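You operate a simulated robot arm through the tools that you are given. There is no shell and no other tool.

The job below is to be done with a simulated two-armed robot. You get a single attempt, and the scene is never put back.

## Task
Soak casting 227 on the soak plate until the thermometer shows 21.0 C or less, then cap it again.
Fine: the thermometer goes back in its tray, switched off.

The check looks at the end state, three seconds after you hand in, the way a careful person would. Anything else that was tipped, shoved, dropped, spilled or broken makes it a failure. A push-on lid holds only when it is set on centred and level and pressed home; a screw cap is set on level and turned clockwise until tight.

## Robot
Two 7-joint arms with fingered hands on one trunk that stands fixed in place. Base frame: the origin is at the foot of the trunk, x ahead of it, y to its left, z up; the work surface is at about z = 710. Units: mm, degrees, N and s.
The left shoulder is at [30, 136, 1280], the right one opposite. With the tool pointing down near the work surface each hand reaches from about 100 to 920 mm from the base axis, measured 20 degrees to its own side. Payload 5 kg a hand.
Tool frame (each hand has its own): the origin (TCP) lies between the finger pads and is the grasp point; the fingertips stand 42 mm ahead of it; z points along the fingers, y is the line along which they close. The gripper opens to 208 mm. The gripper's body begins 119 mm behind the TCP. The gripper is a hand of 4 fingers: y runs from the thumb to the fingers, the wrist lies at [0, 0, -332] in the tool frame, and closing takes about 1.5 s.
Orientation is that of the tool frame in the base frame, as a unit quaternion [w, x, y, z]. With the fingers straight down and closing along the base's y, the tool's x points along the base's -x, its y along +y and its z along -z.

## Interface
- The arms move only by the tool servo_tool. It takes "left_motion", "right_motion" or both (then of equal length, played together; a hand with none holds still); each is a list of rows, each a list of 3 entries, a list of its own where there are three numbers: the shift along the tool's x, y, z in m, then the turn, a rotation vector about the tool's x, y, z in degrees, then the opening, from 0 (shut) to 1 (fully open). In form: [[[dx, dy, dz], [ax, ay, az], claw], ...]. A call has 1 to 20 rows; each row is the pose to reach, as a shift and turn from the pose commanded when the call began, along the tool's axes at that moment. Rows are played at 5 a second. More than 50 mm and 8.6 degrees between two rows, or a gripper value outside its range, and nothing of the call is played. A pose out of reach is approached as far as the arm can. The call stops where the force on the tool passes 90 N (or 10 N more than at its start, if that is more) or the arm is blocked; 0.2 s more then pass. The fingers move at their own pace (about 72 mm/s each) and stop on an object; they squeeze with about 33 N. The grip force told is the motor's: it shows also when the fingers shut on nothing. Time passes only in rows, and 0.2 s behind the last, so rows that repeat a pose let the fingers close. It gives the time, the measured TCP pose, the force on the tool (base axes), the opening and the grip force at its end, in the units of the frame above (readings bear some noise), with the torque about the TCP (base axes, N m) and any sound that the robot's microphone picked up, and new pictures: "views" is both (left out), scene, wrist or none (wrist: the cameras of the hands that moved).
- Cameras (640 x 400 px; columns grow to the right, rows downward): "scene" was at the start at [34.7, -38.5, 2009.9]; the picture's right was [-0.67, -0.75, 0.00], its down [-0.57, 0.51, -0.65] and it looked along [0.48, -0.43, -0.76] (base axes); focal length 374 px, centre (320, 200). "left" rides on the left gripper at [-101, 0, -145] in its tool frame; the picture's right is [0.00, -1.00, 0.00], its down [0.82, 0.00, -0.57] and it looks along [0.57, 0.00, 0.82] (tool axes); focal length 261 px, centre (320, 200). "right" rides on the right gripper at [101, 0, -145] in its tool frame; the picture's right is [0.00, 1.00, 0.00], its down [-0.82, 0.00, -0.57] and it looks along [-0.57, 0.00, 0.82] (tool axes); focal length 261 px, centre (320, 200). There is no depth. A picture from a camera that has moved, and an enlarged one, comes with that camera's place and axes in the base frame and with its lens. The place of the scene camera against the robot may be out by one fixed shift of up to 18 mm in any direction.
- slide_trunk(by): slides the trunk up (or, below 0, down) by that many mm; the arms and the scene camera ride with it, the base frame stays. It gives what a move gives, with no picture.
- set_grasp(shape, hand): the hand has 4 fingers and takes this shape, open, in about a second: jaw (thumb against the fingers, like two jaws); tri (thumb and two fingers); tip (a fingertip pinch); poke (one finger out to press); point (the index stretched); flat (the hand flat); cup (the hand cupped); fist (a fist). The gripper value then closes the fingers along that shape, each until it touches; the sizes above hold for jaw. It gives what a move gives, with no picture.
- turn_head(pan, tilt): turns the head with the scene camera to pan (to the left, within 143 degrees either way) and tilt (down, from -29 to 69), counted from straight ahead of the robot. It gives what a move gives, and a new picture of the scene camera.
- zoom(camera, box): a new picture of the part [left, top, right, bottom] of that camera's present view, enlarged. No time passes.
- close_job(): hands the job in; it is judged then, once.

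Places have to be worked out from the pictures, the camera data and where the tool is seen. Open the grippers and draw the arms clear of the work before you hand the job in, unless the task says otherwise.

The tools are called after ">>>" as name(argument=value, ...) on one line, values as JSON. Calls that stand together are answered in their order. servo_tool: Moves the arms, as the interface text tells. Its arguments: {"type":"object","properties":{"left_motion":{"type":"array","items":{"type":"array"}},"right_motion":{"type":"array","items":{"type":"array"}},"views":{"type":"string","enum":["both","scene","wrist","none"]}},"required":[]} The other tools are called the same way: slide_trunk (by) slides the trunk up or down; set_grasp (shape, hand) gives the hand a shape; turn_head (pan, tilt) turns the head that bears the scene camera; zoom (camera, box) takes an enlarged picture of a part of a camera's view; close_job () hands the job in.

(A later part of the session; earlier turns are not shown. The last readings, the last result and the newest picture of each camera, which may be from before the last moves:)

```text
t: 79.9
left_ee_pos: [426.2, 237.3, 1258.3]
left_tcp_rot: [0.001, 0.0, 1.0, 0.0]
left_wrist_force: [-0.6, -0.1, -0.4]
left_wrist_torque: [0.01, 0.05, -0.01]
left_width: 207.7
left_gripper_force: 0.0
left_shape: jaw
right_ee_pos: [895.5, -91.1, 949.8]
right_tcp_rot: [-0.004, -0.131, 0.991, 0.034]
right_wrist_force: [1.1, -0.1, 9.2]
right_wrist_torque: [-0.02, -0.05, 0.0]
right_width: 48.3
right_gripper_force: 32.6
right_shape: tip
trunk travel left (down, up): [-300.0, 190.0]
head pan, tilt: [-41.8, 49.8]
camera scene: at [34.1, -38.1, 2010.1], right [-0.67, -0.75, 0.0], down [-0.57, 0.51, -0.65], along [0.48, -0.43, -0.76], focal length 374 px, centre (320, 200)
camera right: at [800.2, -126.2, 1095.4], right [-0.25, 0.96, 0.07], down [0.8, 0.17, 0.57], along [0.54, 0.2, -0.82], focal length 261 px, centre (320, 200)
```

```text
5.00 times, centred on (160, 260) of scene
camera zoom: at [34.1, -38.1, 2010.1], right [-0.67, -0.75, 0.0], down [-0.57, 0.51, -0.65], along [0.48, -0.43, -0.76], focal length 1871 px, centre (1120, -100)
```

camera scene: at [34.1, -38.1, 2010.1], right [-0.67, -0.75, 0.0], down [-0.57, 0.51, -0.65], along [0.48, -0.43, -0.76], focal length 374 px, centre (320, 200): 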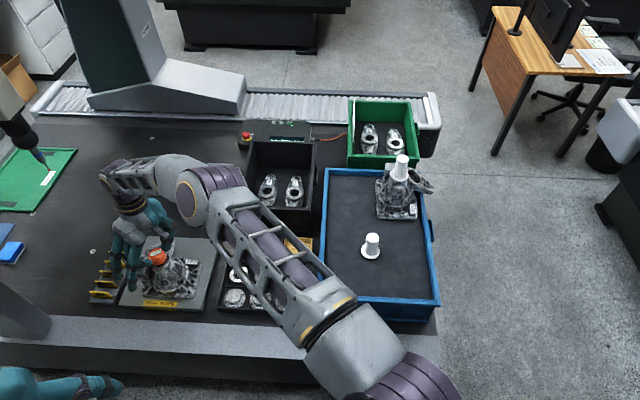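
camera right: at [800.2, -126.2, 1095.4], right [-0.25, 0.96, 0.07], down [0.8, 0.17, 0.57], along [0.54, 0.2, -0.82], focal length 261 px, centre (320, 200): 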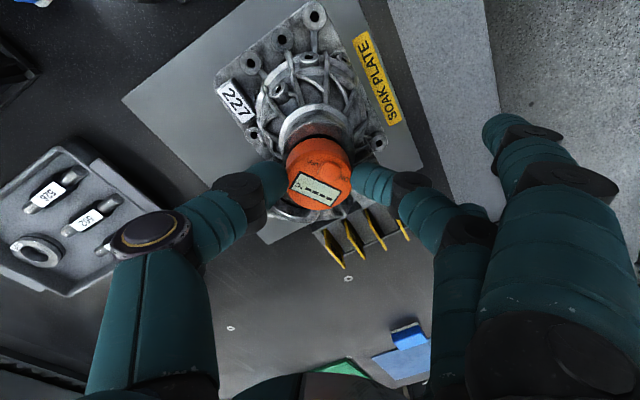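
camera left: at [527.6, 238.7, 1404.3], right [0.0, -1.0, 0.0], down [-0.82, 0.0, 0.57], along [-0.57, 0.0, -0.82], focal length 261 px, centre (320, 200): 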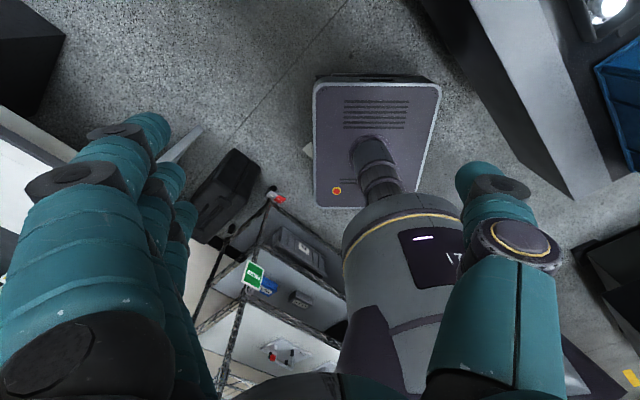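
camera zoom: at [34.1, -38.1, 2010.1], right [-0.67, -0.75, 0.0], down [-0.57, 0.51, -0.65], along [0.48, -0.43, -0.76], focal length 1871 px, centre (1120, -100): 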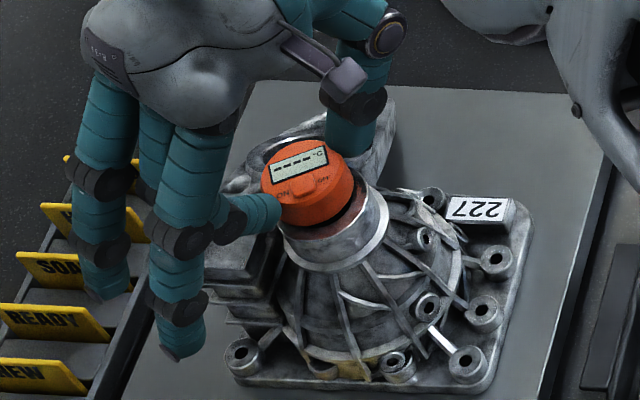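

The puck already touches the neck at tool z of about 950 with 9 N, but sits about 5 mm too far forward and 3 mm left. I'll lift 5 mm, correct, and set it down again.

>>> servo_tool(right_motion=[[[0, 0, -0.006], [0, 0, 0], 0], [[0.0025, -0.0015, -0.006], [0, 0, 0], 0], [[0.005, -0.003, -0.006], [0, 0, 0], 0], [[0.005, -0.003, -0.003], [0, 0, 0], 0], [[0.005, -0.003, -0.001], [0, 0, 0], 0], [[0.005, -0.003, 0.0], [0, 0, 0], 0], [[0.005, -0.003, 0.0], [0, 0, 0], 0]], views="none")

>>> zoom(camera="right", box=[240, 60, 400, 220])

>>> zoom(camera="scene", box=[130, 230, 200, 290])

```text
t: 81.5
left_ee_pos: [424.6, 236.8, 1261.0]
left_tcp_rot: [0.001, 0.0, 1.0, 0.001]
left_wrist_force: [-0.4, -0.4, 0.5]
left_wrist_torque: [0.01, 0.02, 0.03]
left_width: 208.1
left_gripper_force: 0.1
left_shape: jaw
right_ee_pos: [890.6, -95.6, 949.8]
right_tcp_rot: [-0.005, -0.13, 0.991, 0.033]
right_wrist_force: [-1.5, -2.5, 11.7]
right_wrist_torque: [-0.1, 0.06, -0.02]
right_width: 48.5
right_gripper_force: 33.2
right_shape: tip
trunk travel left (down, up): [-300.0, 190.0]
head pan, tilt: [-41.8, 49.8]
```

```text
2.50 times, centred on (320, 140) of right
camera zoom: at [795.5, -130.4, 1095.4], right [-0.25, 0.96, 0.07], down [0.8, 0.17, 0.57], along [0.54, 0.2, -0.82], focal length 652 px, centre (320, 350)
```

zoom: 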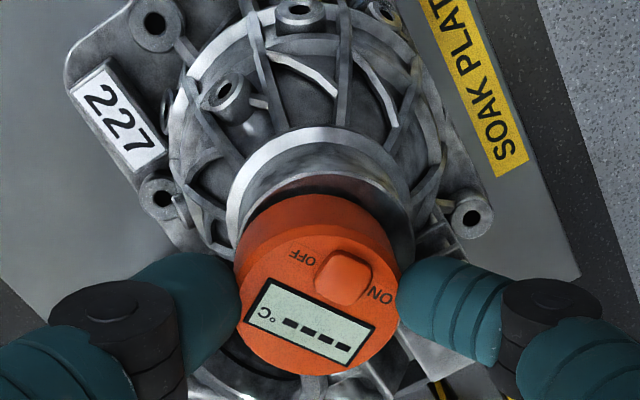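

```text
6.67 times, centred on (165, 260) of scene
camera zoom: at [33.3, -38.2, 2010.0], right [-0.67, -0.75, 0.0], down [-0.57, 0.51, -0.65], along [0.48, -0.43, -0.76], focal length 2495 px, centre (1353, -200)
```

zoom: 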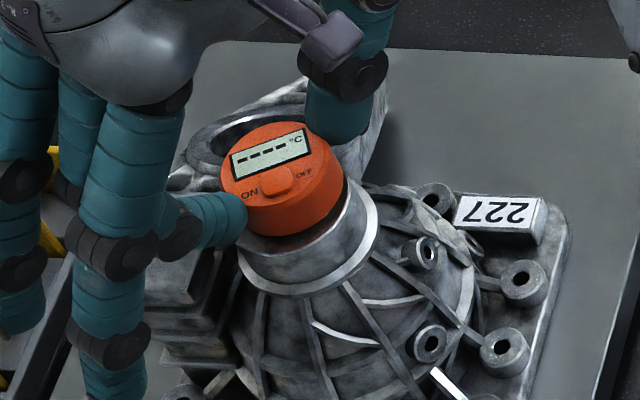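

The puck now sits nearly concentric on the neck with 12 N of contact. I'll ease off 1 mm and open the fingers gently.

>>> servo_tool(right_motion=[[[0, 0, -0.001], [0, 0, 0], 0.1], [[0, 0, -0.001], [0, 0, 0], 0.2], [[0, 0, -0.001], [0, 0, 0], 0.24], [[0, 0, -0.001], [0, 0, 0], 0.28], [[0, 0, -0.001], [0, 0, 0], 0.33], [[0, 0, -0.001], [0, 0, 0], 0.4], [[0, 0, -0.001], [0, 0, 0], 0.4]], views="none")

>>> zoom(camera="right", box=[240, 60, 400, 220])

>>> zoom(camera="scene", box=[130, 230, 200, 290])

```text
t: 83.1
left_ee_pos: [424.7, 236.7, 1259.8]
left_tcp_rot: [0.0, -0.001, 1.0, 0.0]
left_wrist_force: [-0.1, 0.1, -0.6]
left_wrist_torque: [0.01, -0.01, 0.0]
left_width: 208.2
left_gripper_force: 0.0
left_shape: jaw
right_ee_pos: [890.9, -94.8, 950.1]
right_tcp_rot: [-0.005, -0.132, 0.991, 0.034]
right_wrist_force: [-0.9, 0.0, -1.0]
right_wrist_torque: [-0.02, 0.02, -0.01]
right_width: 82.2
right_gripper_force: 0.0
right_shape: tip
trunk travel left (down, up): [-300.0, 190.0]
head pan, tilt: [-41.8, 49.8]
```

```text
2.50 times, centred on (320, 140) of right
camera zoom: at [795.5, -130.2, 1095.2], right [-0.25, 0.96, 0.07], down [0.8, 0.17, 0.57], along [0.54, 0.2, -0.82], focal length 652 px, centre (320, 350)
```

zoom: 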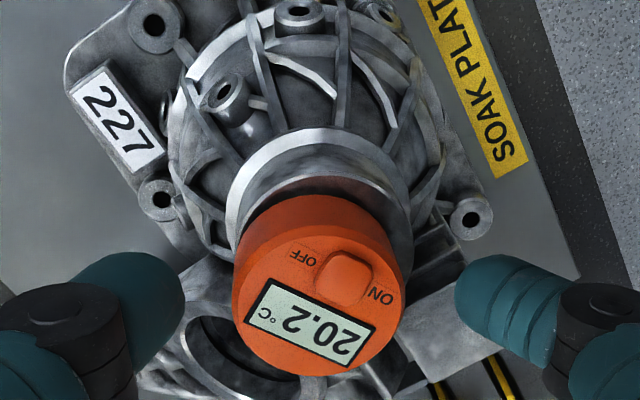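

```text
6.67 times, centred on (165, 260) of scene
camera zoom: at [34.5, -38.1, 2009.9], right [-0.67, -0.75, 0.0], down [-0.57, 0.51, -0.65], along [0.48, -0.43, -0.76], focal length 2495 px, centre (1353, -200)
```

zoom: 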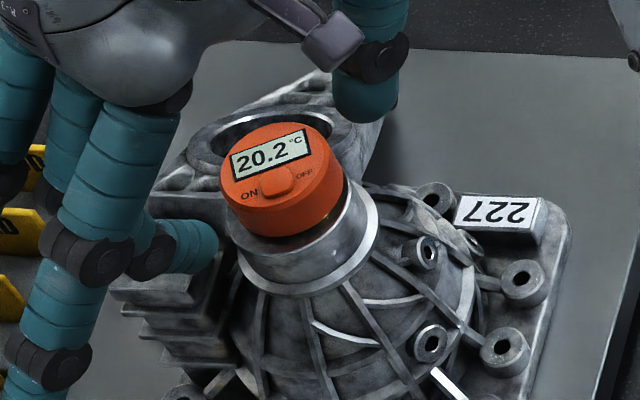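

It reads 20.2 °C, but a thermometer that has just touched down may still be settling. I'll hold still for a few seconds and read it again.

>>> servo_tool(right_motion=[[[0, 0, -0.001], [0, 0, 0], 0.4], [[0, 0, -0.001], [0, 0, 0], 0.4], [[0, 0, -0.001], [0, 0, 0], 0.4], [[0, 0, -0.001], [0, 0, 0], 0.4], [[0, 0, -0.001], [0, 0, 0], 0.4], [[0, 0, -0.001], [0, 0, 0], 0.4], [[0, 0, -0.001], [0, 0, 0], 0.4], [[0, 0, -0.001], [0, 0, 0], 0.4], [[0, 0, -0.001], [0, 0, 0], 0.4], [[0, 0, -0.001], [0, 0, 0], 0.4]], views="none")

>>> zoom(camera="scene", box=[130, 230, 200, 290])

```text
t: 85.3
left_ee_pos: [425.1, 237.6, 1258.8]
left_tcp_rot: [0.0, 0.0, 1.0, 0.0]
left_wrist_force: [-0.6, -0.2, -0.8]
left_wrist_torque: [-0.03, 0.02, -0.01]
left_width: 207.8
left_gripper_force: 0.0
left_shape: jaw
right_ee_pos: [890.9, -96.5, 950.4]
right_tcp_rot: [-0.006, -0.13, 0.991, 0.034]
right_wrist_force: [0.5, -0.4, -0.1]
right_wrist_torque: [0.0, -0.01, -0.02]
right_width: 82.3
right_gripper_force: 0.0
right_shape: tip
trunk travel left (down, up): [-300.0, 190.0]
head pan, tilt: [-41.8, 49.8]
```

```text
6.67 times, centred on (165, 260) of scene
camera zoom: at [34.7, -38.1, 2009.9], right [-0.67, -0.75, 0.0], down [-0.57, 0.51, -0.65], along [0.48, -0.43, -0.76], focal length 2495 px, centre (1353, -200)
```

zoom: 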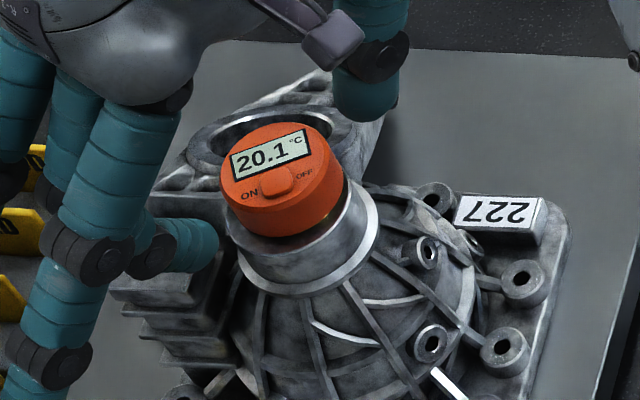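

It now reads 20.1 °C and is falling, so the casting is below 21.0 °C. I'll grip the thermometer again and lift it off.

>>> servo_tool(right_motion=[[[0, 0, 0], [0, 0, 0], 0.3], [[0, 0, 0], [0, 0, 0], 0.2], [[0, 0, 0], [0, 0, 0], 0.1], [[0, 0, 0], [0, 0, 0], 0], [[0, 0, 0], [0, 0, 0], 0], [[0, 0, 0], [0, 0, 0], 0], [[0, 0.0003, -0.005], [0, 0, 0], 0], [[0, 0.001, -0.015], [0, 0, 0], 0], [[0, 0.002, -0.03], [0, 0, 0], 0], [[0, 0.0042, -0.06], [0, 0, 0], 0], [[0, 0.0042, -0.06], [0, 0, 0], 0]])

>>> zoom(camera="right", box=[200, 40, 440, 220])

>>> zoom(camera="scene", box=[100, 210, 220, 310])

```text
t: 87.7
left_ee_pos: [426.8, 236.0, 1258.5]
left_tcp_rot: [0.0, 0.0, 1.0, 0.0]
left_wrist_force: [0.3, -0.2, 0.2]
left_wrist_torque: [0.02, 0.04, 0.0]
left_width: 207.7
left_gripper_force: 0.1
left_shape: jaw
right_ee_pos: [890.7, -94.7, 1010.5]
right_tcp_rot: [-0.006, -0.131, 0.991, 0.034]
right_wrist_force: [0.8, 0.2, -1.8]
right_wrist_torque: [0.03, 0.04, 0.01]
right_width: 46.8
right_gripper_force: 32.9
right_shape: tip
trunk travel left (down, up): [-300.0, 190.0]
head pan, tilt: [-41.8, 49.8]
camera scene: at [35.9, -38.2, 2009.8], right [-0.67, -0.75, 0.0], down [-0.57, 0.51, -0.65], along [0.48, -0.43, -0.76], focal length 374 px, centre (320, 200)
camera right: at [796.2, -130.1, 1155.2], right [-0.25, 0.96, 0.07], down [0.8, 0.17, 0.57], along [0.54, 0.2, -0.82], focal length 261 px, centre (320, 200)
```

scene: 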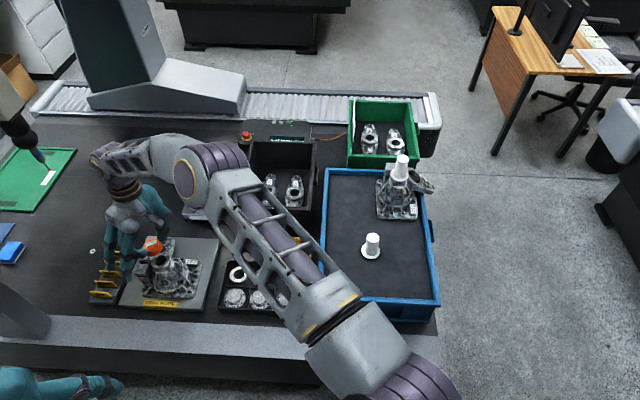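
right: 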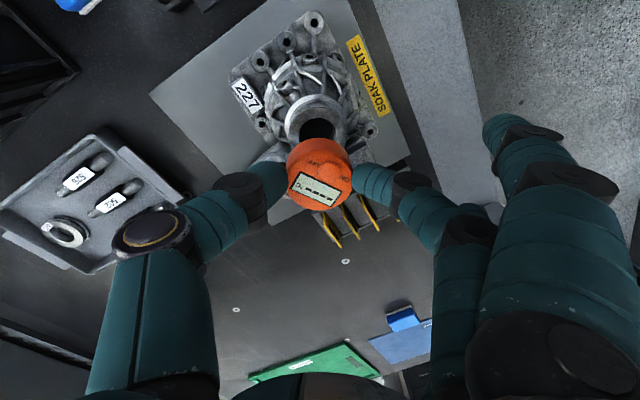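

```text
2.22 times, centred on (320, 130) of right
camera zoom: at [796.2, -130.1, 1155.2], right [-0.25, 0.96, 0.07], down [0.8, 0.17, 0.57], along [0.54, 0.2, -0.82], focal length 579 px, centre (320, 356)
```

zoom: 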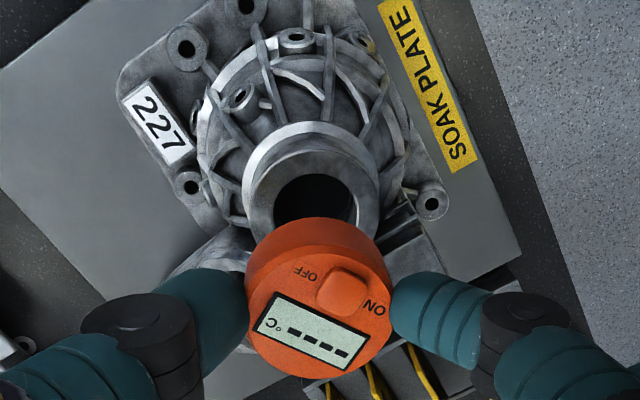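

```text
4.00 times, centred on (160, 260) of scene
camera zoom: at [35.9, -38.2, 2009.8], right [-0.67, -0.75, 0.0], down [-0.57, 0.51, -0.65], along [0.48, -0.43, -0.76], focal length 1497 px, centre (960, -40)
```

zoom: 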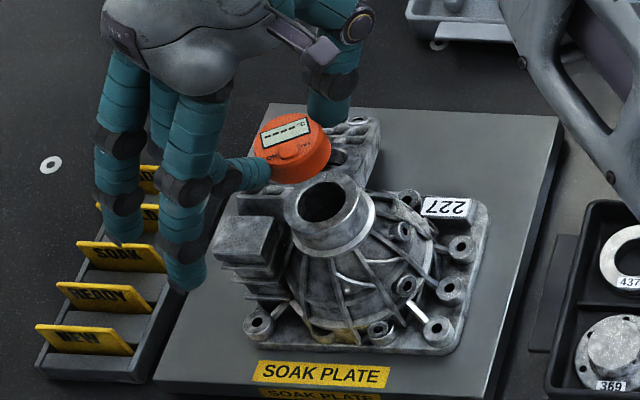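

The thermometer is held again. I'll carry it back above its tray, reversing the earlier path and turn.

>>> servo_tool(right_motion=[[[0.0106, -0.0133, -0.0009], [0, -0.1, 1.0], 0], [[0.0317, -0.04, -0.0028], [0, -0.22, 3.2], 0], [[0.0528, -0.0666, -0.0047], [0, -0.37, 5.3], 0], [[0.0739, -0.0932, -0.0065], [0, -0.52, 7.5], 0], [[0.095, -0.1199, -0.0084], [0, -0.67, 9.6], 0], [[0.1161, -0.1465, -0.0102], [0, -0.82, 11.7], 0], [[0.1372, -0.1732, -0.0121], [0, -0.97, 13.9], 0], [[0.1583, -0.1998, -0.014], [0, -1.12, 16], 0], [[0.1794, -0.2265, -0.0158], [0, -1.27, 18.1], 0], [[0.2005, -0.2531, -0.0177], [0, -1.42, 20.3], 0], [[0.2216, -0.2797, -0.0196], [0, -1.57, 22.4], 0], [[0.2427, -0.3064, -0.0214], [0, -1.72, 24.5], 0], [[0.2638, -0.333, -0.0233], [0, -1.87, 26.7], 0], [[0.2849, -0.3597, -0.0251], [0, -2.0, 28.8], 0], [[0.296, -0.373, -0.0261], [0, -2.1, 29.9], 0], [[0.296, -0.3754, 0.008], [0, -2.1, 29.9], 0], [[0.296, -0.3778, 0.0418], [0, -2.1, 29.9], 0], [[0.296, -0.3778, 0.0418], [0, -2.1, 29.9], 0]])

>>> zoom(camera="right", box=[200, 30, 440, 220])

>>> zoom(camera="scene", box=[225, 180, 335, 275])

```text
t: 91.5
left_ee_pos: [425.6, 237.1, 1259.3]
left_tcp_rot: [0.001, 0.0, 1.0, 0.0]
left_wrist_force: [-0.7, 0.3, 0.9]
left_wrist_torque: [-0.03, -0.03, 0.01]
left_width: 208.1
left_gripper_force: 0.1
left_shape: jaw
right_ee_pos: [700.1, -533.3, 944.1]
right_tcp_rot: [0.004, 0.129, 0.991, 0.034]
right_wrist_force: [-0.8, 0.1, 0.3]
right_wrist_torque: [-0.07, 0.0, 0.0]
right_width: 46.7
right_gripper_force: 33.4
right_shape: tip
trunk travel left (down, up): [-300.0, 190.0]
head pan, tilt: [-41.8, 49.8]
camera scene: at [33.9, -37.6, 2010.0], right [-0.67, -0.75, 0.0], down [-0.57, 0.51, -0.65], along [0.48, -0.43, -0.76], focal length 374 px, centre (320, 200)
camera right: at [600.6, -516.1, 1089.6], right [0.26, 0.96, 0.07], down [0.78, -0.25, 0.57], along [0.57, -0.1, -0.82], focal length 261 px, centre (320, 200)
```

scene: 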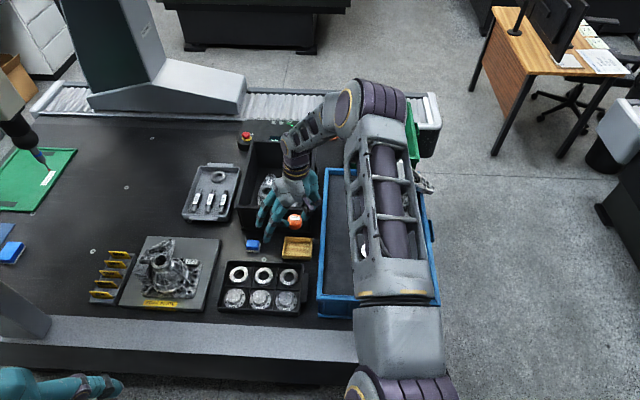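
right: 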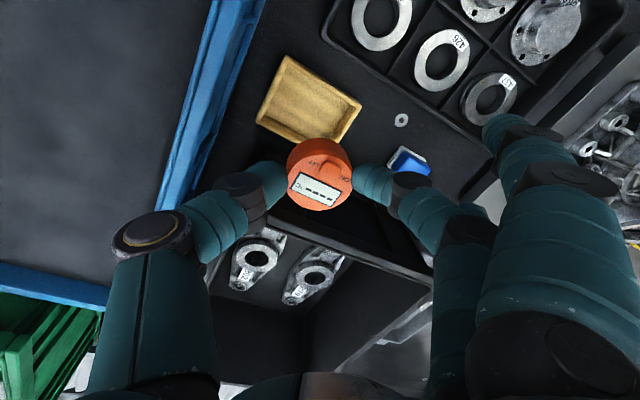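

```text
2.11 times, centred on (320, 125) of right
camera zoom: at [600.6, -516.1, 1089.6], right [0.26, 0.96, 0.07], down [0.78, -0.25, 0.57], along [0.57, -0.1, -0.82], focal length 549 px, centre (320, 358)
```

zoom: 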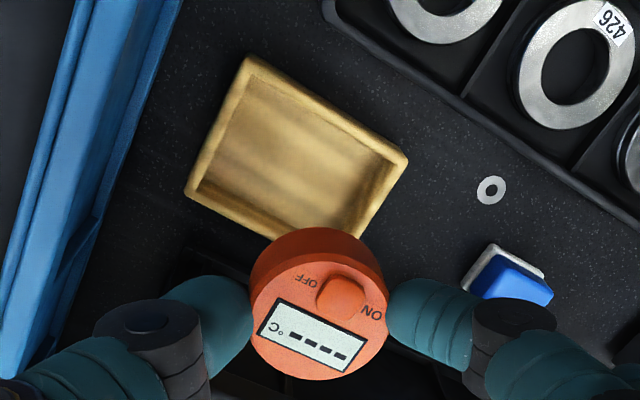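

```text
4.21 times, centred on (280, 228) of scene
camera zoom: at [33.9, -37.6, 2010.0], right [-0.67, -0.75, 0.0], down [-0.57, 0.51, -0.65], along [0.48, -0.43, -0.76], focal length 1576 px, centre (488, 84)
```

zoom: 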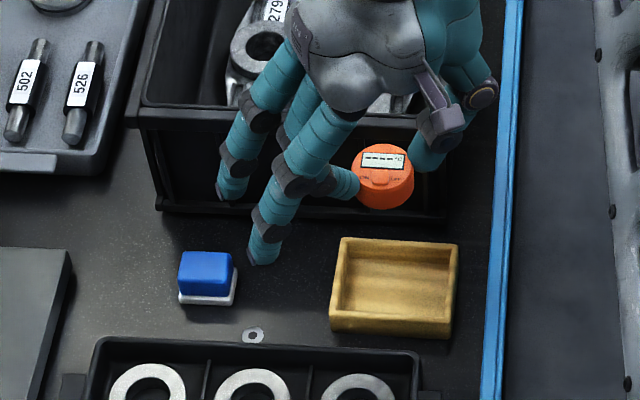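

The hand is back in the pose it lifted from, with the tray just below. I'll lower the puck into the tray to just above its floor, keeping the grip.

>>> servo_tool(right_motion=[[[-0.001, -0.002, 0.03], [0, 0, 0], 0], [[-0.002, -0.0042, 0.06], [0, 0, 0], 0], [[-0.002, -0.0063, 0.09], [0, 0, 0], 0], [[-0.002, -0.0084, 0.12], [0, 0, 0], 0], [[-0.002, -0.0105, 0.145], [0, 0, 0], 0], [[-0.002, -0.0115, 0.16], [0, 0, 0], 0], [[-0.002, -0.0118, 0.167], [0, 0, 0], 0], [[-0.002, -0.0118, 0.167], [0, 0, 0], 0]], views="none")

>>> zoom(camera="right", box=[200, 60, 440, 240])

>>> zoom(camera="scene", box=[225, 200, 335, 275])

```text
t: 93.3
left_ee_pos: [425.0, 237.3, 1258.9]
left_tcp_rot: [0.0, 0.0, 1.0, -0.001]
left_wrist_force: [0.1, 0.1, 0.1]
left_wrist_torque: [0.0, 0.04, 0.01]
left_width: 207.9
left_gripper_force: 0.1
left_shape: jaw
right_ee_pos: [704.3, -535.9, 775.3]
right_tcp_rot: [0.005, 0.131, 0.991, 0.035]
right_wrist_force: [-0.9, 0.9, -0.8]
right_wrist_torque: [0.09, 0.03, 0.08]
right_width: 46.9
right_gripper_force: 32.8
right_shape: tip
trunk travel left (down, up): [-300.0, 190.0]
head pan, tilt: [-41.8, 49.8]
```

```text
2.22 times, centred on (320, 150) of right
camera zoom: at [604.2, -517.2, 921.1], right [0.26, 0.96, 0.07], down [0.78, -0.25, 0.57], along [0.57, -0.1, -0.82], focal length 579 px, centre (320, 311)
```

zoom: 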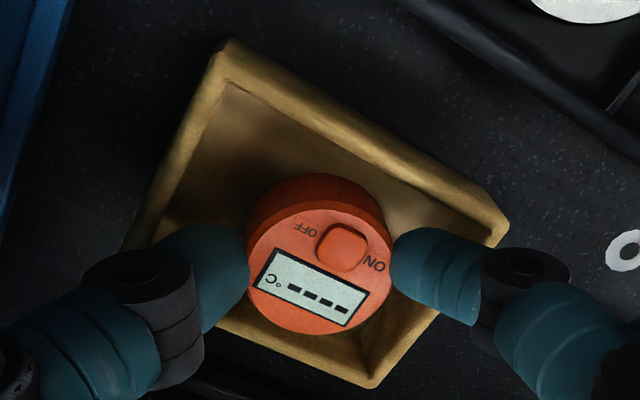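

```text
5.33 times, centred on (280, 238) of scene
camera zoom: at [34.6, -38.4, 2009.9], right [-0.67, -0.75, 0.0], down [-0.57, 0.51, -0.65], along [0.48, -0.43, -0.76], focal length 1996 px, centre (533, 0)
```

zoom: 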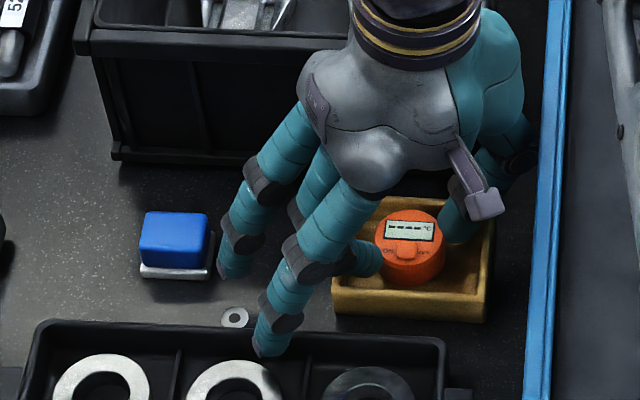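

The puck is in the tray without touching. The tray sits about 9 mm right of its original place, so I'll move left 13 mm with the finger against the inside of its left wall to push it back.

>>> servo_tool(right_motion=[[[-0.0012, 0.0022, 0.0002], [0, 0, 0], 0], [[-0.0024, 0.0044, 0.0003], [0, 0, 0], 0], [[-0.0036, 0.0066, 0.0005], [0, 0, 0], 0], [[-0.0048, 0.0087, 0.0006], [0, 0, 0], 0], [[-0.0062, 0.0114, 0.0008], [0, 0, 0], 0], [[-0.0062, 0.0114, 0.0008], [0, 0, 0], 0]], views="none")

>>> zoom(camera="right", box=[200, 60, 440, 240])

>>> zoom(camera="scene", box=[225, 200, 335, 275])

```text
t: 94.7
left_ee_pos: [425.8, 237.4, 1261.0]
left_tcp_rot: [0.0, 0.001, 1.0, 0.0]
left_wrist_force: [0.0, 0.0, -0.4]
left_wrist_torque: [0.05, -0.02, 0.01]
left_width: 207.7
left_gripper_force: 0.0
left_shape: jaw
right_ee_pos: [710.3, -524.6, 775.4]
right_tcp_rot: [0.005, 0.131, 0.991, 0.034]
right_wrist_force: [-0.5, -0.3, 1.5]
right_wrist_torque: [0.12, 0.01, 0.06]
right_width: 46.9
right_gripper_force: 33.3
right_shape: tip
trunk travel left (down, up): [-300.0, 190.0]
head pan, tilt: [-41.8, 49.8]
```

```text
2.22 times, centred on (320, 150) of right
camera zoom: at [612.3, -508.1, 921.1], right [0.26, 0.96, 0.07], down [0.78, -0.25, 0.57], along [0.57, -0.1, -0.82], focal length 579 px, centre (320, 311)
```

zoom: 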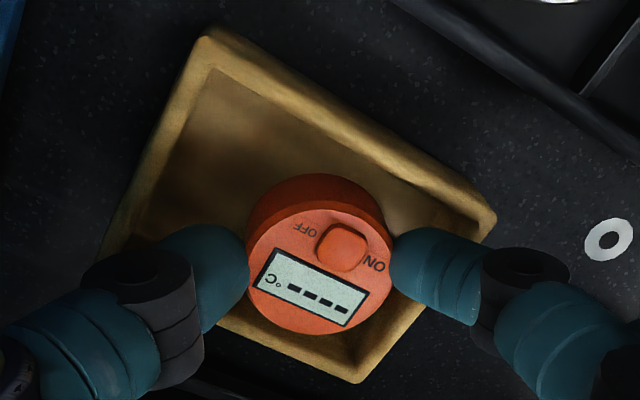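

```text
5.33 times, centred on (280, 238) of scene
camera zoom: at [34.4, -38.4, 2009.9], right [-0.67, -0.75, 0.0], down [-0.57, 0.51, -0.65], along [0.48, -0.43, -0.76], focal length 1996 px, centre (533, 0)
```

zoom: 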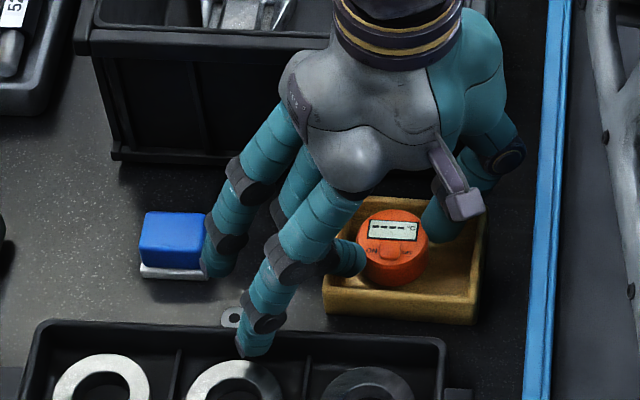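

The tray is back within about 2 mm of its original place. I'll move back 7 mm to centre the puck, set it on the tray floor, and check.

>>> servo_tool(right_motion=[[[0.0015, -0.003, -0.0002], [0, 0, 0], 0], [[0.0034, -0.0061, -0.0004], [0, 0, 0], 0], [[0.0034, -0.0062, 0.0016], [0, 0, 0], 0], [[0.0034, -0.0064, 0.0036], [0, 0, 0], 0], [[0.0034, -0.0064, 0.0046], [0, 0, 0], 0], [[0.0034, -0.0064, 0.0046], [0, 0, 0], 0]], views="none")

>>> zoom(camera="right", box=[200, 60, 440, 240])

>>> zoom(camera="scene", box=[225, 200, 335, 275])

```text
t: 96.1
left_ee_pos: [425.8, 235.1, 1260.4]
left_tcp_rot: [0.0, 0.001, 1.0, -0.001]
left_wrist_force: [0.0, 0.8, -0.4]
left_wrist_torque: [0.03, 0.0, 0.01]
left_width: 208.1
left_gripper_force: 0.0
left_shape: jaw
right_ee_pos: [705.9, -530.2, 771.2]
right_tcp_rot: [0.005, 0.13, 0.991, 0.034]
right_wrist_force: [0.2, 0.6, -0.3]
right_wrist_torque: [0.11, 0.04, 0.09]
right_width: 46.8
right_gripper_force: 32.7
right_shape: tip
trunk travel left (down, up): [-300.0, 190.0]
head pan, tilt: [-41.8, 49.8]
```

```text
2.22 times, centred on (320, 150) of right
camera zoom: at [607.1, -512.5, 915.8], right [0.26, 0.96, 0.07], down [0.78, -0.25, 0.57], along [0.57, -0.1, -0.82], focal length 579 px, centre (320, 311)
```

zoom: 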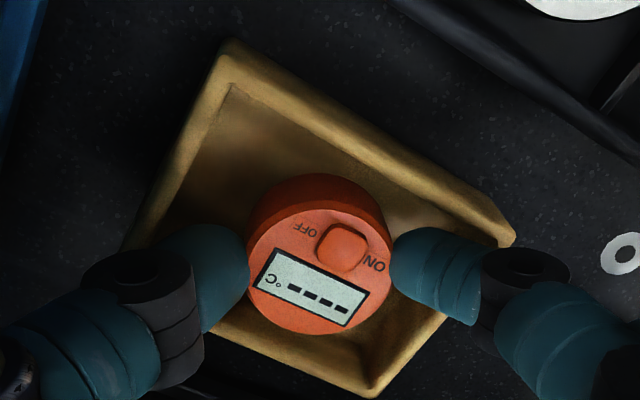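

```text
5.33 times, centred on (280, 238) of scene
camera zoom: at [34.5, -38.4, 2009.9], right [-0.67, -0.75, 0.0], down [-0.57, 0.51, -0.65], along [0.48, -0.43, -0.76], focal length 1996 px, centre (533, 0)
```

zoom: 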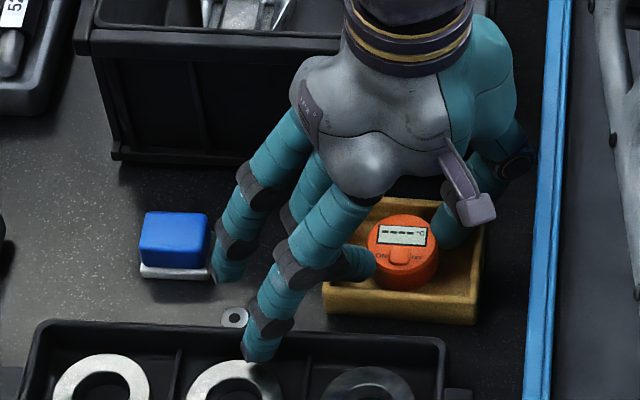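

No contact yet. I'll lower 2 mm more, open only slightly so that the fingers don't press on the walls, and then rise.

>>> servo_tool(right_motion=[[[0, 0, 0.001], [0, 0, 0], 0], [[0, -0.0001, 0.002], [0, 0, 0], 0], [[0, -0.0001, 0.002], [0, 0, 0], 0]], views="none")

```text
t: 96.9
left_ee_pos: [425.1, 236.6, 1260.1]
left_tcp_rot: [0.0, 0.0, 1.0, 0.0]
left_wrist_force: [-0.4, -0.8, -0.3]
left_wrist_torque: [0.02, 0.02, 0.02]
left_width: 208.1
left_gripper_force: 0.1
left_shape: jaw
right_ee_pos: [706.5, -530.1, 769.6]
right_tcp_rot: [0.004, 0.13, 0.991, 0.034]
right_wrist_force: [-1.1, -0.1, 6.8]
right_wrist_torque: [-0.03, 0.02, 0.16]
right_width: 47.0
right_gripper_force: 32.8
right_shape: tip
trunk travel left (down, up): [-300.0, 190.0]
head pan, tilt: [-41.8, 49.8]
```

The puck has touched the tray floor (6.8 N). I'll open just to 0.26 and raise straight up.

>>> servo_tool(right_motion=[[[0, 0, 0], [0, 0, 0], 0.15], [[0, 0, 0], [0, 0, 0], 0.22], [[0, 0, 0], [0, 0, 0], 0.25], [[0, 0, 0], [0, 0, 0], 0.265], [[0, 0.0003, -0.004], [0, 0, 0], 0.265], [[0, 0.0007, -0.01], [0, 0, 0], 0.265], [[0, 0.0014, -0.02], [0, 0, 0], 0.27], [[0, 0.0028, -0.04], [0, 0, 0], 0.29], [[0, 0.0056, -0.08], [0, 0, 0], 0.35], [[0, 0.0084, -0.12], [0, 0, 0], 0.35], [[0, 0.0084, -0.12], [0, 0, 0], 0.35]])

>>> zoom(camera="right", box=[200, 40, 440, 220])

>>> zoom(camera="scene", box=[235, 225, 315, 275])

```text
t: 99.3
left_ee_pos: [426.2, 237.0, 1260.0]
left_tcp_rot: [0.0, 0.0, 1.0, 0.0]
left_wrist_force: [0.5, -0.7, 0.4]
left_wrist_torque: [0.0, 0.08, 0.01]
left_width: 207.9
left_gripper_force: 0.0
left_shape: jaw
right_ee_pos: [707.6, -530.2, 889.5]
right_tcp_rot: [0.004, 0.13, 0.991, 0.035]
right_wrist_force: [1.0, 0.2, -0.4]
right_wrist_torque: [0.03, 0.03, -0.02]
right_width: 72.4
right_gripper_force: 0.0
right_shape: tip
trunk travel left (down, up): [-300.0, 190.0]
head pan, tilt: [-41.8, 49.8]
camera scene: at [35.8, -39.0, 2009.8], right [-0.67, -0.75, 0.0], down [-0.57, 0.51, -0.64], along [0.48, -0.43, -0.76], focal length 374 px, centre (320, 200)
camera right: at [607.3, -512.9, 1034.9], right [0.26, 0.96, 0.07], down [0.78, -0.25, 0.57], along [0.57, -0.1, -0.82], focal length 261 px, centre (320, 200)
```

scene: 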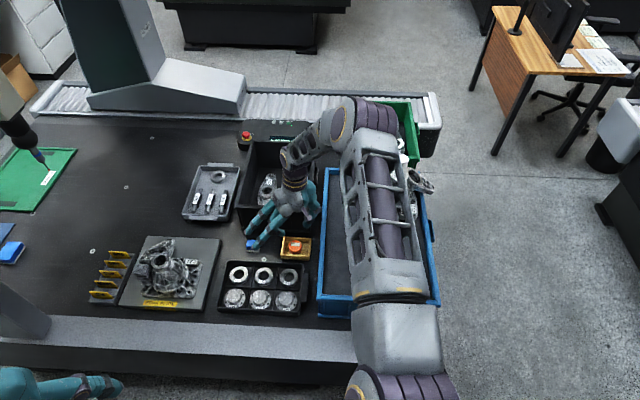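
right: 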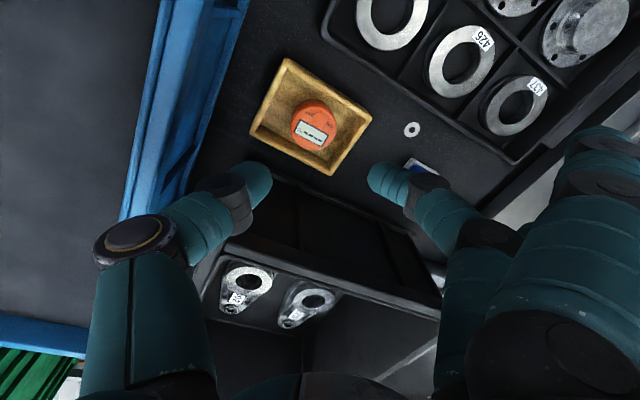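

```text
2.22 times, centred on (320, 130) of right
camera zoom: at [607.3, -512.9, 1034.9], right [0.26, 0.96, 0.07], down [0.78, -0.25, 0.57], along [0.57, -0.1, -0.82], focal length 579 px, centre (320, 356)
```

zoom: 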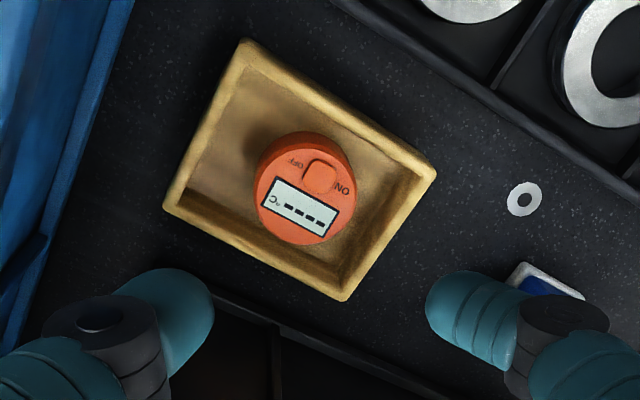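

```text
8.00 times, centred on (275, 250) of scene
camera zoom: at [35.8, -39.0, 2009.8], right [-0.67, -0.75, 0.0], down [-0.57, 0.51, -0.64], along [0.48, -0.43, -0.76], focal length 2994 px, centre (680, -200)
```

zoom: 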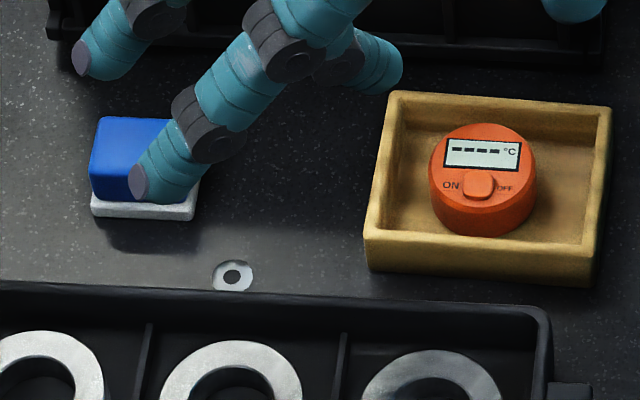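

The thermometer is back in its tray, still on. The knob is at about (702, -518), the same place as before, so I'll return to the level pressing pose above it.

>>> servo_tool(right_motion=[[[-0.004, 0.015, 0.001], [2, 0, 0], 0.35], [[-0.008, 0.03, 0.002], [4, 0, 0], 0.35], [[-0.012, 0.045, 0.003], [4, -0.25, 7], 0.35], [[-0.016, 0.058, 0.004], [3.95, -0.5, 14], 0.35], [[-0.0189, 0.0644, 0.0045], [3.9, -0.75, 21], 0.35], [[-0.0189, 0.0644, 0.0045], [3.9, -0.98, 28], 0.35], [[-0.0189, 0.0644, 0.0045], [3.9, -0.98, 28], 0.35]], views="wrist")

>>> zoom(camera="right", box=[200, 60, 360, 170])

```text
t: 100.9
left_ee_pos: [425.3, 235.7, 1259.8]
left_tcp_rot: [0.0, 0.0, 1.0, 0.0]
left_wrist_force: [-0.1, 0.2, -0.2]
left_wrist_torque: [0.07, -0.01, 0.0]
left_width: 207.9
left_gripper_force: 0.1
left_shape: jaw
right_ee_pos: [741.5, -472.9, 888.5]
right_tcp_rot: [0.0, 0.367, 0.93, 0.0]
right_wrist_force: [-0.5, 0.3, -0.6]
right_wrist_torque: [-0.01, 0.0, 0.02]
right_width: 72.0
right_gripper_force: 0.2
right_shape: tip
trunk travel left (down, up): [-300.0, 190.0]
head pan, tilt: [-41.8, 49.8]
camera right: at [668.7, -402.5, 1034.2], right [0.69, 0.73, 0.0], down [0.6, -0.56, 0.57], along [0.42, -0.39, -0.82], focal length 261 px, centre (320, 200)
```

right: 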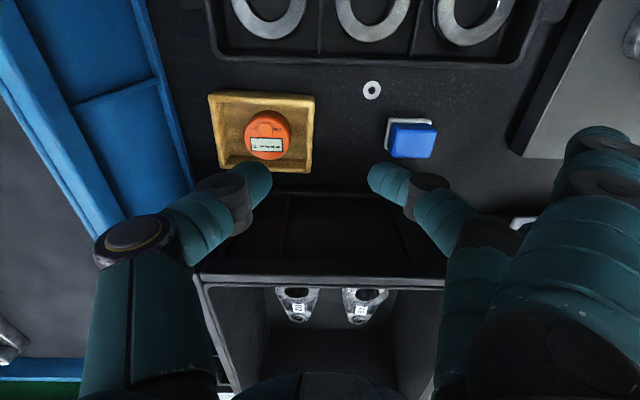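

```text
3.64 times, centred on (280, 115) of right
camera zoom: at [668.7, -402.5, 1034.2], right [0.69, 0.73, 0.0], down [0.6, -0.56, 0.57], along [0.42, -0.39, -0.82], focal length 948 px, centre (466, 509)
```

zoom: 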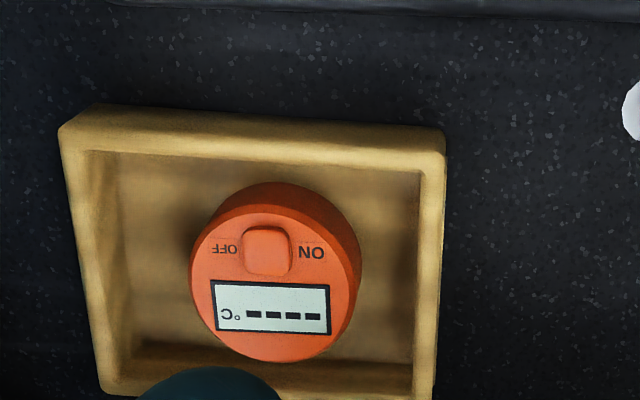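

The knob is at tool (-2.7, -62), within 2 mm of where the successful press had it. I'll correct that and press once with the same depth as before.

>>> servo_tool(right_motion=[[[-0.0012, -0.0022, 0.02], [0, 0, 0], 0.35], [[-0.0012, -0.0022, 0.045], [0, 0, 0], 0.35], [[-0.0012, -0.0022, 0.07], [0, 0, 0], 0.35], [[-0.0012, -0.0022, 0.088], [0, 0, 0], 0.35], [[-0.0012, -0.0022, 0.095], [0, 0, 0], 0.35], [[-0.0012, -0.0022, 0.098], [0, 0, 0], 0.35], [[-0.0012, -0.0022, 0.0995], [0, 0, 0], 0.35], [[-0.0012, -0.0022, 0.0995], [0, 0, 0], 0.35]], views="none")

>>> zoom(camera="scene", box=[280, 232, 308, 256])

```text
t: 102.7
left_ee_pos: [426.4, 236.7, 1261.0]
left_tcp_rot: [0.0, 0.0, 1.0, 0.0]
left_wrist_force: [0.0, 0.1, 0.7]
left_wrist_torque: [0.02, 0.01, -0.03]
left_width: 207.9
left_gripper_force: 0.0
left_shape: jaw
right_ee_pos: [741.9, -475.0, 790.9]
right_tcp_rot: [0.0, 0.366, 0.931, 0.0]
right_wrist_force: [-0.8, 0.3, 1.7]
right_wrist_torque: [-0.09, 0.08, 0.03]
right_width: 72.3
right_gripper_force: 0.0
right_shape: tip
trunk travel left (down, up): [-300.0, 190.0]
head pan, tilt: [-41.8, 49.8]
heard: click
```

```text
16.00 times, centred on (294, 244) of scene
camera zoom: at [34.5, -38.2, 2009.9], right [-0.67, -0.75, 0.0], down [-0.57, 0.51, -0.65], along [0.48, -0.43, -0.76], focal length 5988 px, centre (736, -504)
```

zoom: 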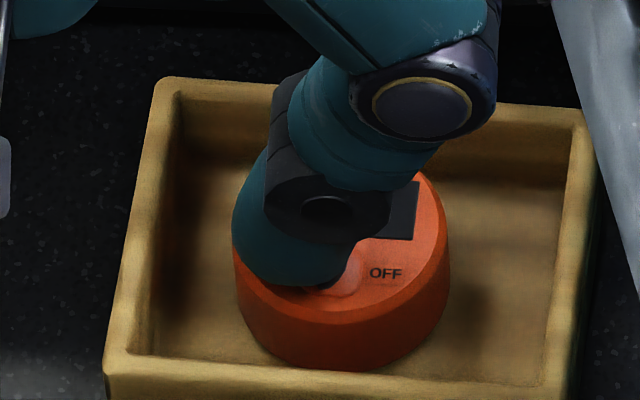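

Click, and the display is dark again. I'll raise the hand and confirm that it stays off.

>>> servo_tool(right_motion=[[[0, 0, -0.01], [0, 0, 0], 0.35], [[0, 0, -0.04], [0, 0, 0], 0.35], [[0, 0, -0.08], [0, 0, 0], 0.35], [[0, 0, -0.12], [0, 0, 0], 0.35], [[0, 0, -0.16], [0, 0, 0], 0.35], [[0, 0, -0.2], [0, 0, 0], 0.35], [[0, 0, -0.24], [0, 0, 0], 0.35], [[0, 0, -0.28], [0, 0, 0], 0.35]])

>>> zoom(camera="scene", box=[235, 225, 315, 275])

>>> zoom(camera="scene", box=[320, 160, 440, 310])

```text
t: 104.5
left_ee_pos: [424.6, 237.4, 1259.9]
left_tcp_rot: [0.001, 0.0, 1.0, 0.0]
left_wrist_force: [0.0, 0.9, 0.2]
left_wrist_torque: [-0.05, -0.08, 0.02]
left_width: 207.7
left_gripper_force: 0.1
left_shape: jaw
right_ee_pos: [738.5, -470.9, 1070.6]
right_tcp_rot: [0.001, 0.367, 0.93, 0.0]
right_wrist_force: [-0.7, -0.2, -0.3]
right_wrist_torque: [-0.12, -0.14, 0.03]
right_width: 72.5
right_gripper_force: 0.0
right_shape: tip
trunk travel left (down, up): [-300.0, 190.0]
head pan, tilt: [-41.8, 49.8]
camera scene: at [33.0, -37.4, 2010.0], right [-0.67, -0.75, 0.0], down [-0.57, 0.51, -0.65], along [0.48, -0.43, -0.76], focal length 374 px, centre (320, 200)
camera right: at [665.7, -401.3, 1216.3], right [0.69, 0.73, 0.0], down [0.6, -0.56, 0.57], along [0.42, -0.39, -0.82], focal length 261 px, centre (320, 200)
```

scene: 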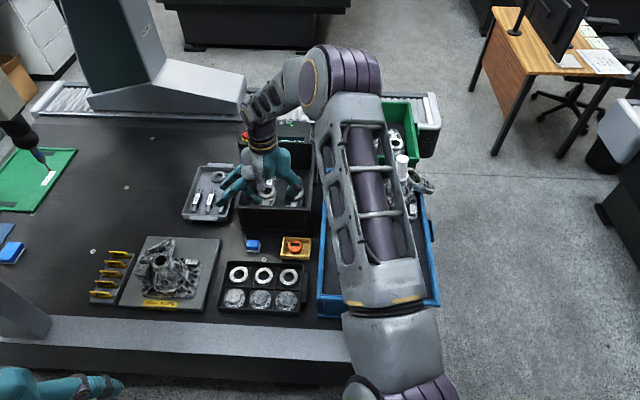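
right: 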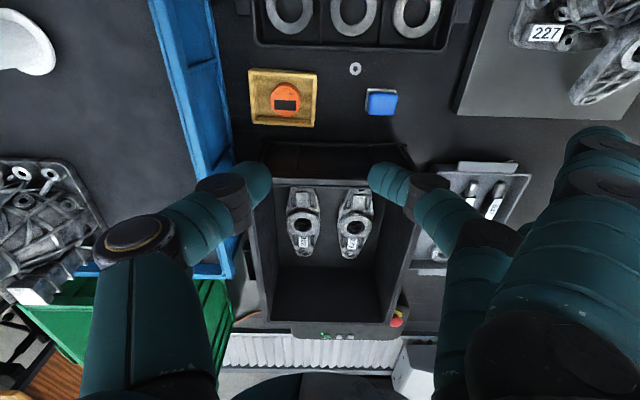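

```text
8.00 times, centred on (275, 250) of scene
camera zoom: at [33.0, -37.4, 2010.0], right [-0.67, -0.75, 0.0], down [-0.57, 0.51, -0.65], along [0.48, -0.43, -0.76], focal length 2994 px, centre (680, -200)
```

zoom: 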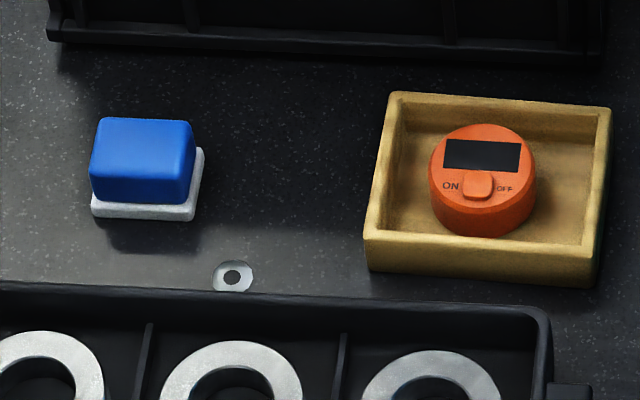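

```text
2.67 times, centred on (380, 235) of scene
camera zoom: at [33.0, -37.4, 2010.0], right [-0.67, -0.75, 0.0], down [-0.57, 0.51, -0.65], along [0.48, -0.43, -0.76], focal length 998 px, centre (160, 107)
```

zoom: 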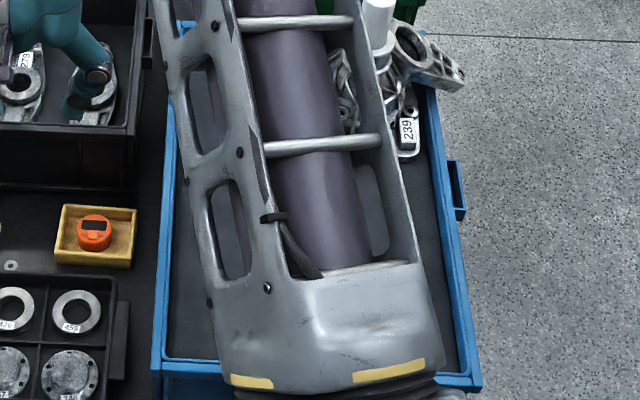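

The thermometer is off and back in its tray. Next I'll go back above the parked cap in the blue tray, turning the hand to its parking angle.

>>> servo_tool(right_motion=[[[0.0068, -0.0286, 0], [0, 0, -3.6], 0.5], [[0.0137, -0.0573, 0], [0, 0, -7.2], 0.5], [[0.0206, -0.0859, 0], [0, 0, -10.8], 0.5], [[0.0274, -0.1145, 0], [0, 0, -14.3], 0.5], [[0.0343, -0.1431, 0], [0, 0, -17.9], 0.5], [[0.0411, -0.1718, 0], [0, 0, -21.5], 0.5], [[0.048, -0.2004, 0], [0, 0, -25.1], 0.5], [[0.0548, -0.229, 0], [0, 0, -28.7], 0.5], [[0.0617, -0.2576, 0], [0, 0, -32.3], 0.5], [[0.0685, -0.2863, 0], [0, 0, -35.8], 0.5], [[0.0754, -0.3149, 0], [0, 0, -39.4], 0.5], [[0.0822, -0.3435, 0], [0, 0, -43], 0.5], [[0.0822, -0.3435, 0], [0, 0, -43], 0.5]], views="wrist")

>>> zoom(camera="right", box=[240, 50, 400, 160])

```text
t: 107.3
left_ee_pos: [427.4, 237.6, 1261.0]
left_tcp_rot: [0.0, -0.001, 1.0, -0.001]
left_wrist_force: [0.9, -0.2, -0.3]
left_wrist_torque: [0.0, 0.05, -0.02]
left_width: 207.8
left_gripper_force: 0.0
left_shape: jaw
right_ee_pos: [446.4, -670.1, 1070.5]
right_tcp_rot: [0.0, 0.0, 1.0, 0.0]
right_wrist_force: [0.4, 0.4, -0.4]
right_wrist_torque: [-0.05, 0.05, 0.0]
right_width: 103.3
right_gripper_force: 0.0
right_shape: tip
trunk travel left (down, up): [-300.0, 190.0]
head pan, tilt: [-41.8, 49.8]
camera right: at [346.6, -668.2, 1216.0], right [0.0, 1.0, 0.0], down [0.82, 0.0, 0.57], along [0.57, 0.0, -0.82], focal length 261 px, centre (320, 200)
```

right: 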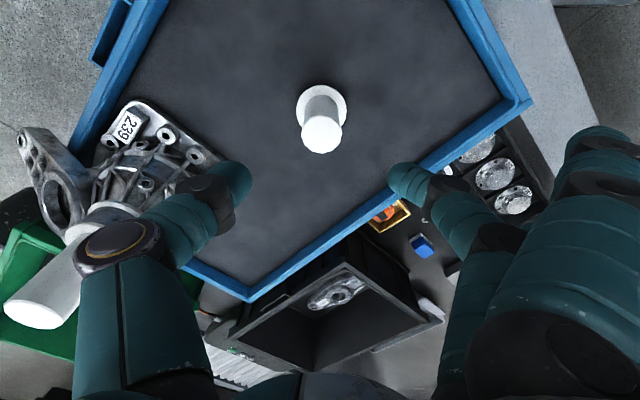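

```text
3.64 times, centred on (320, 105) of right
camera zoom: at [346.6, -668.2, 1216.0], right [0.0, 1.0, 0.0], down [0.82, 0.0, 0.57], along [0.57, 0.0, -0.82], focal length 948 px, centre (320, 546)
```

zoom: 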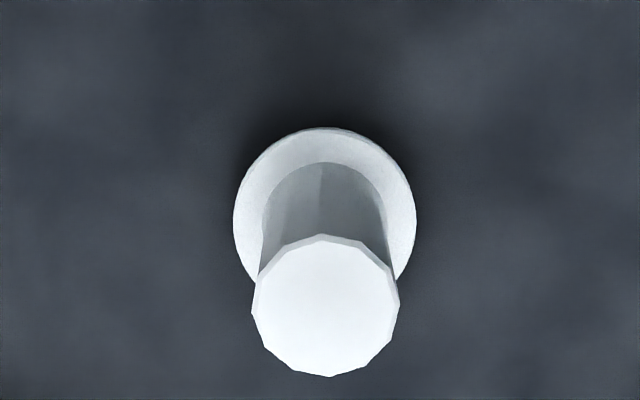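

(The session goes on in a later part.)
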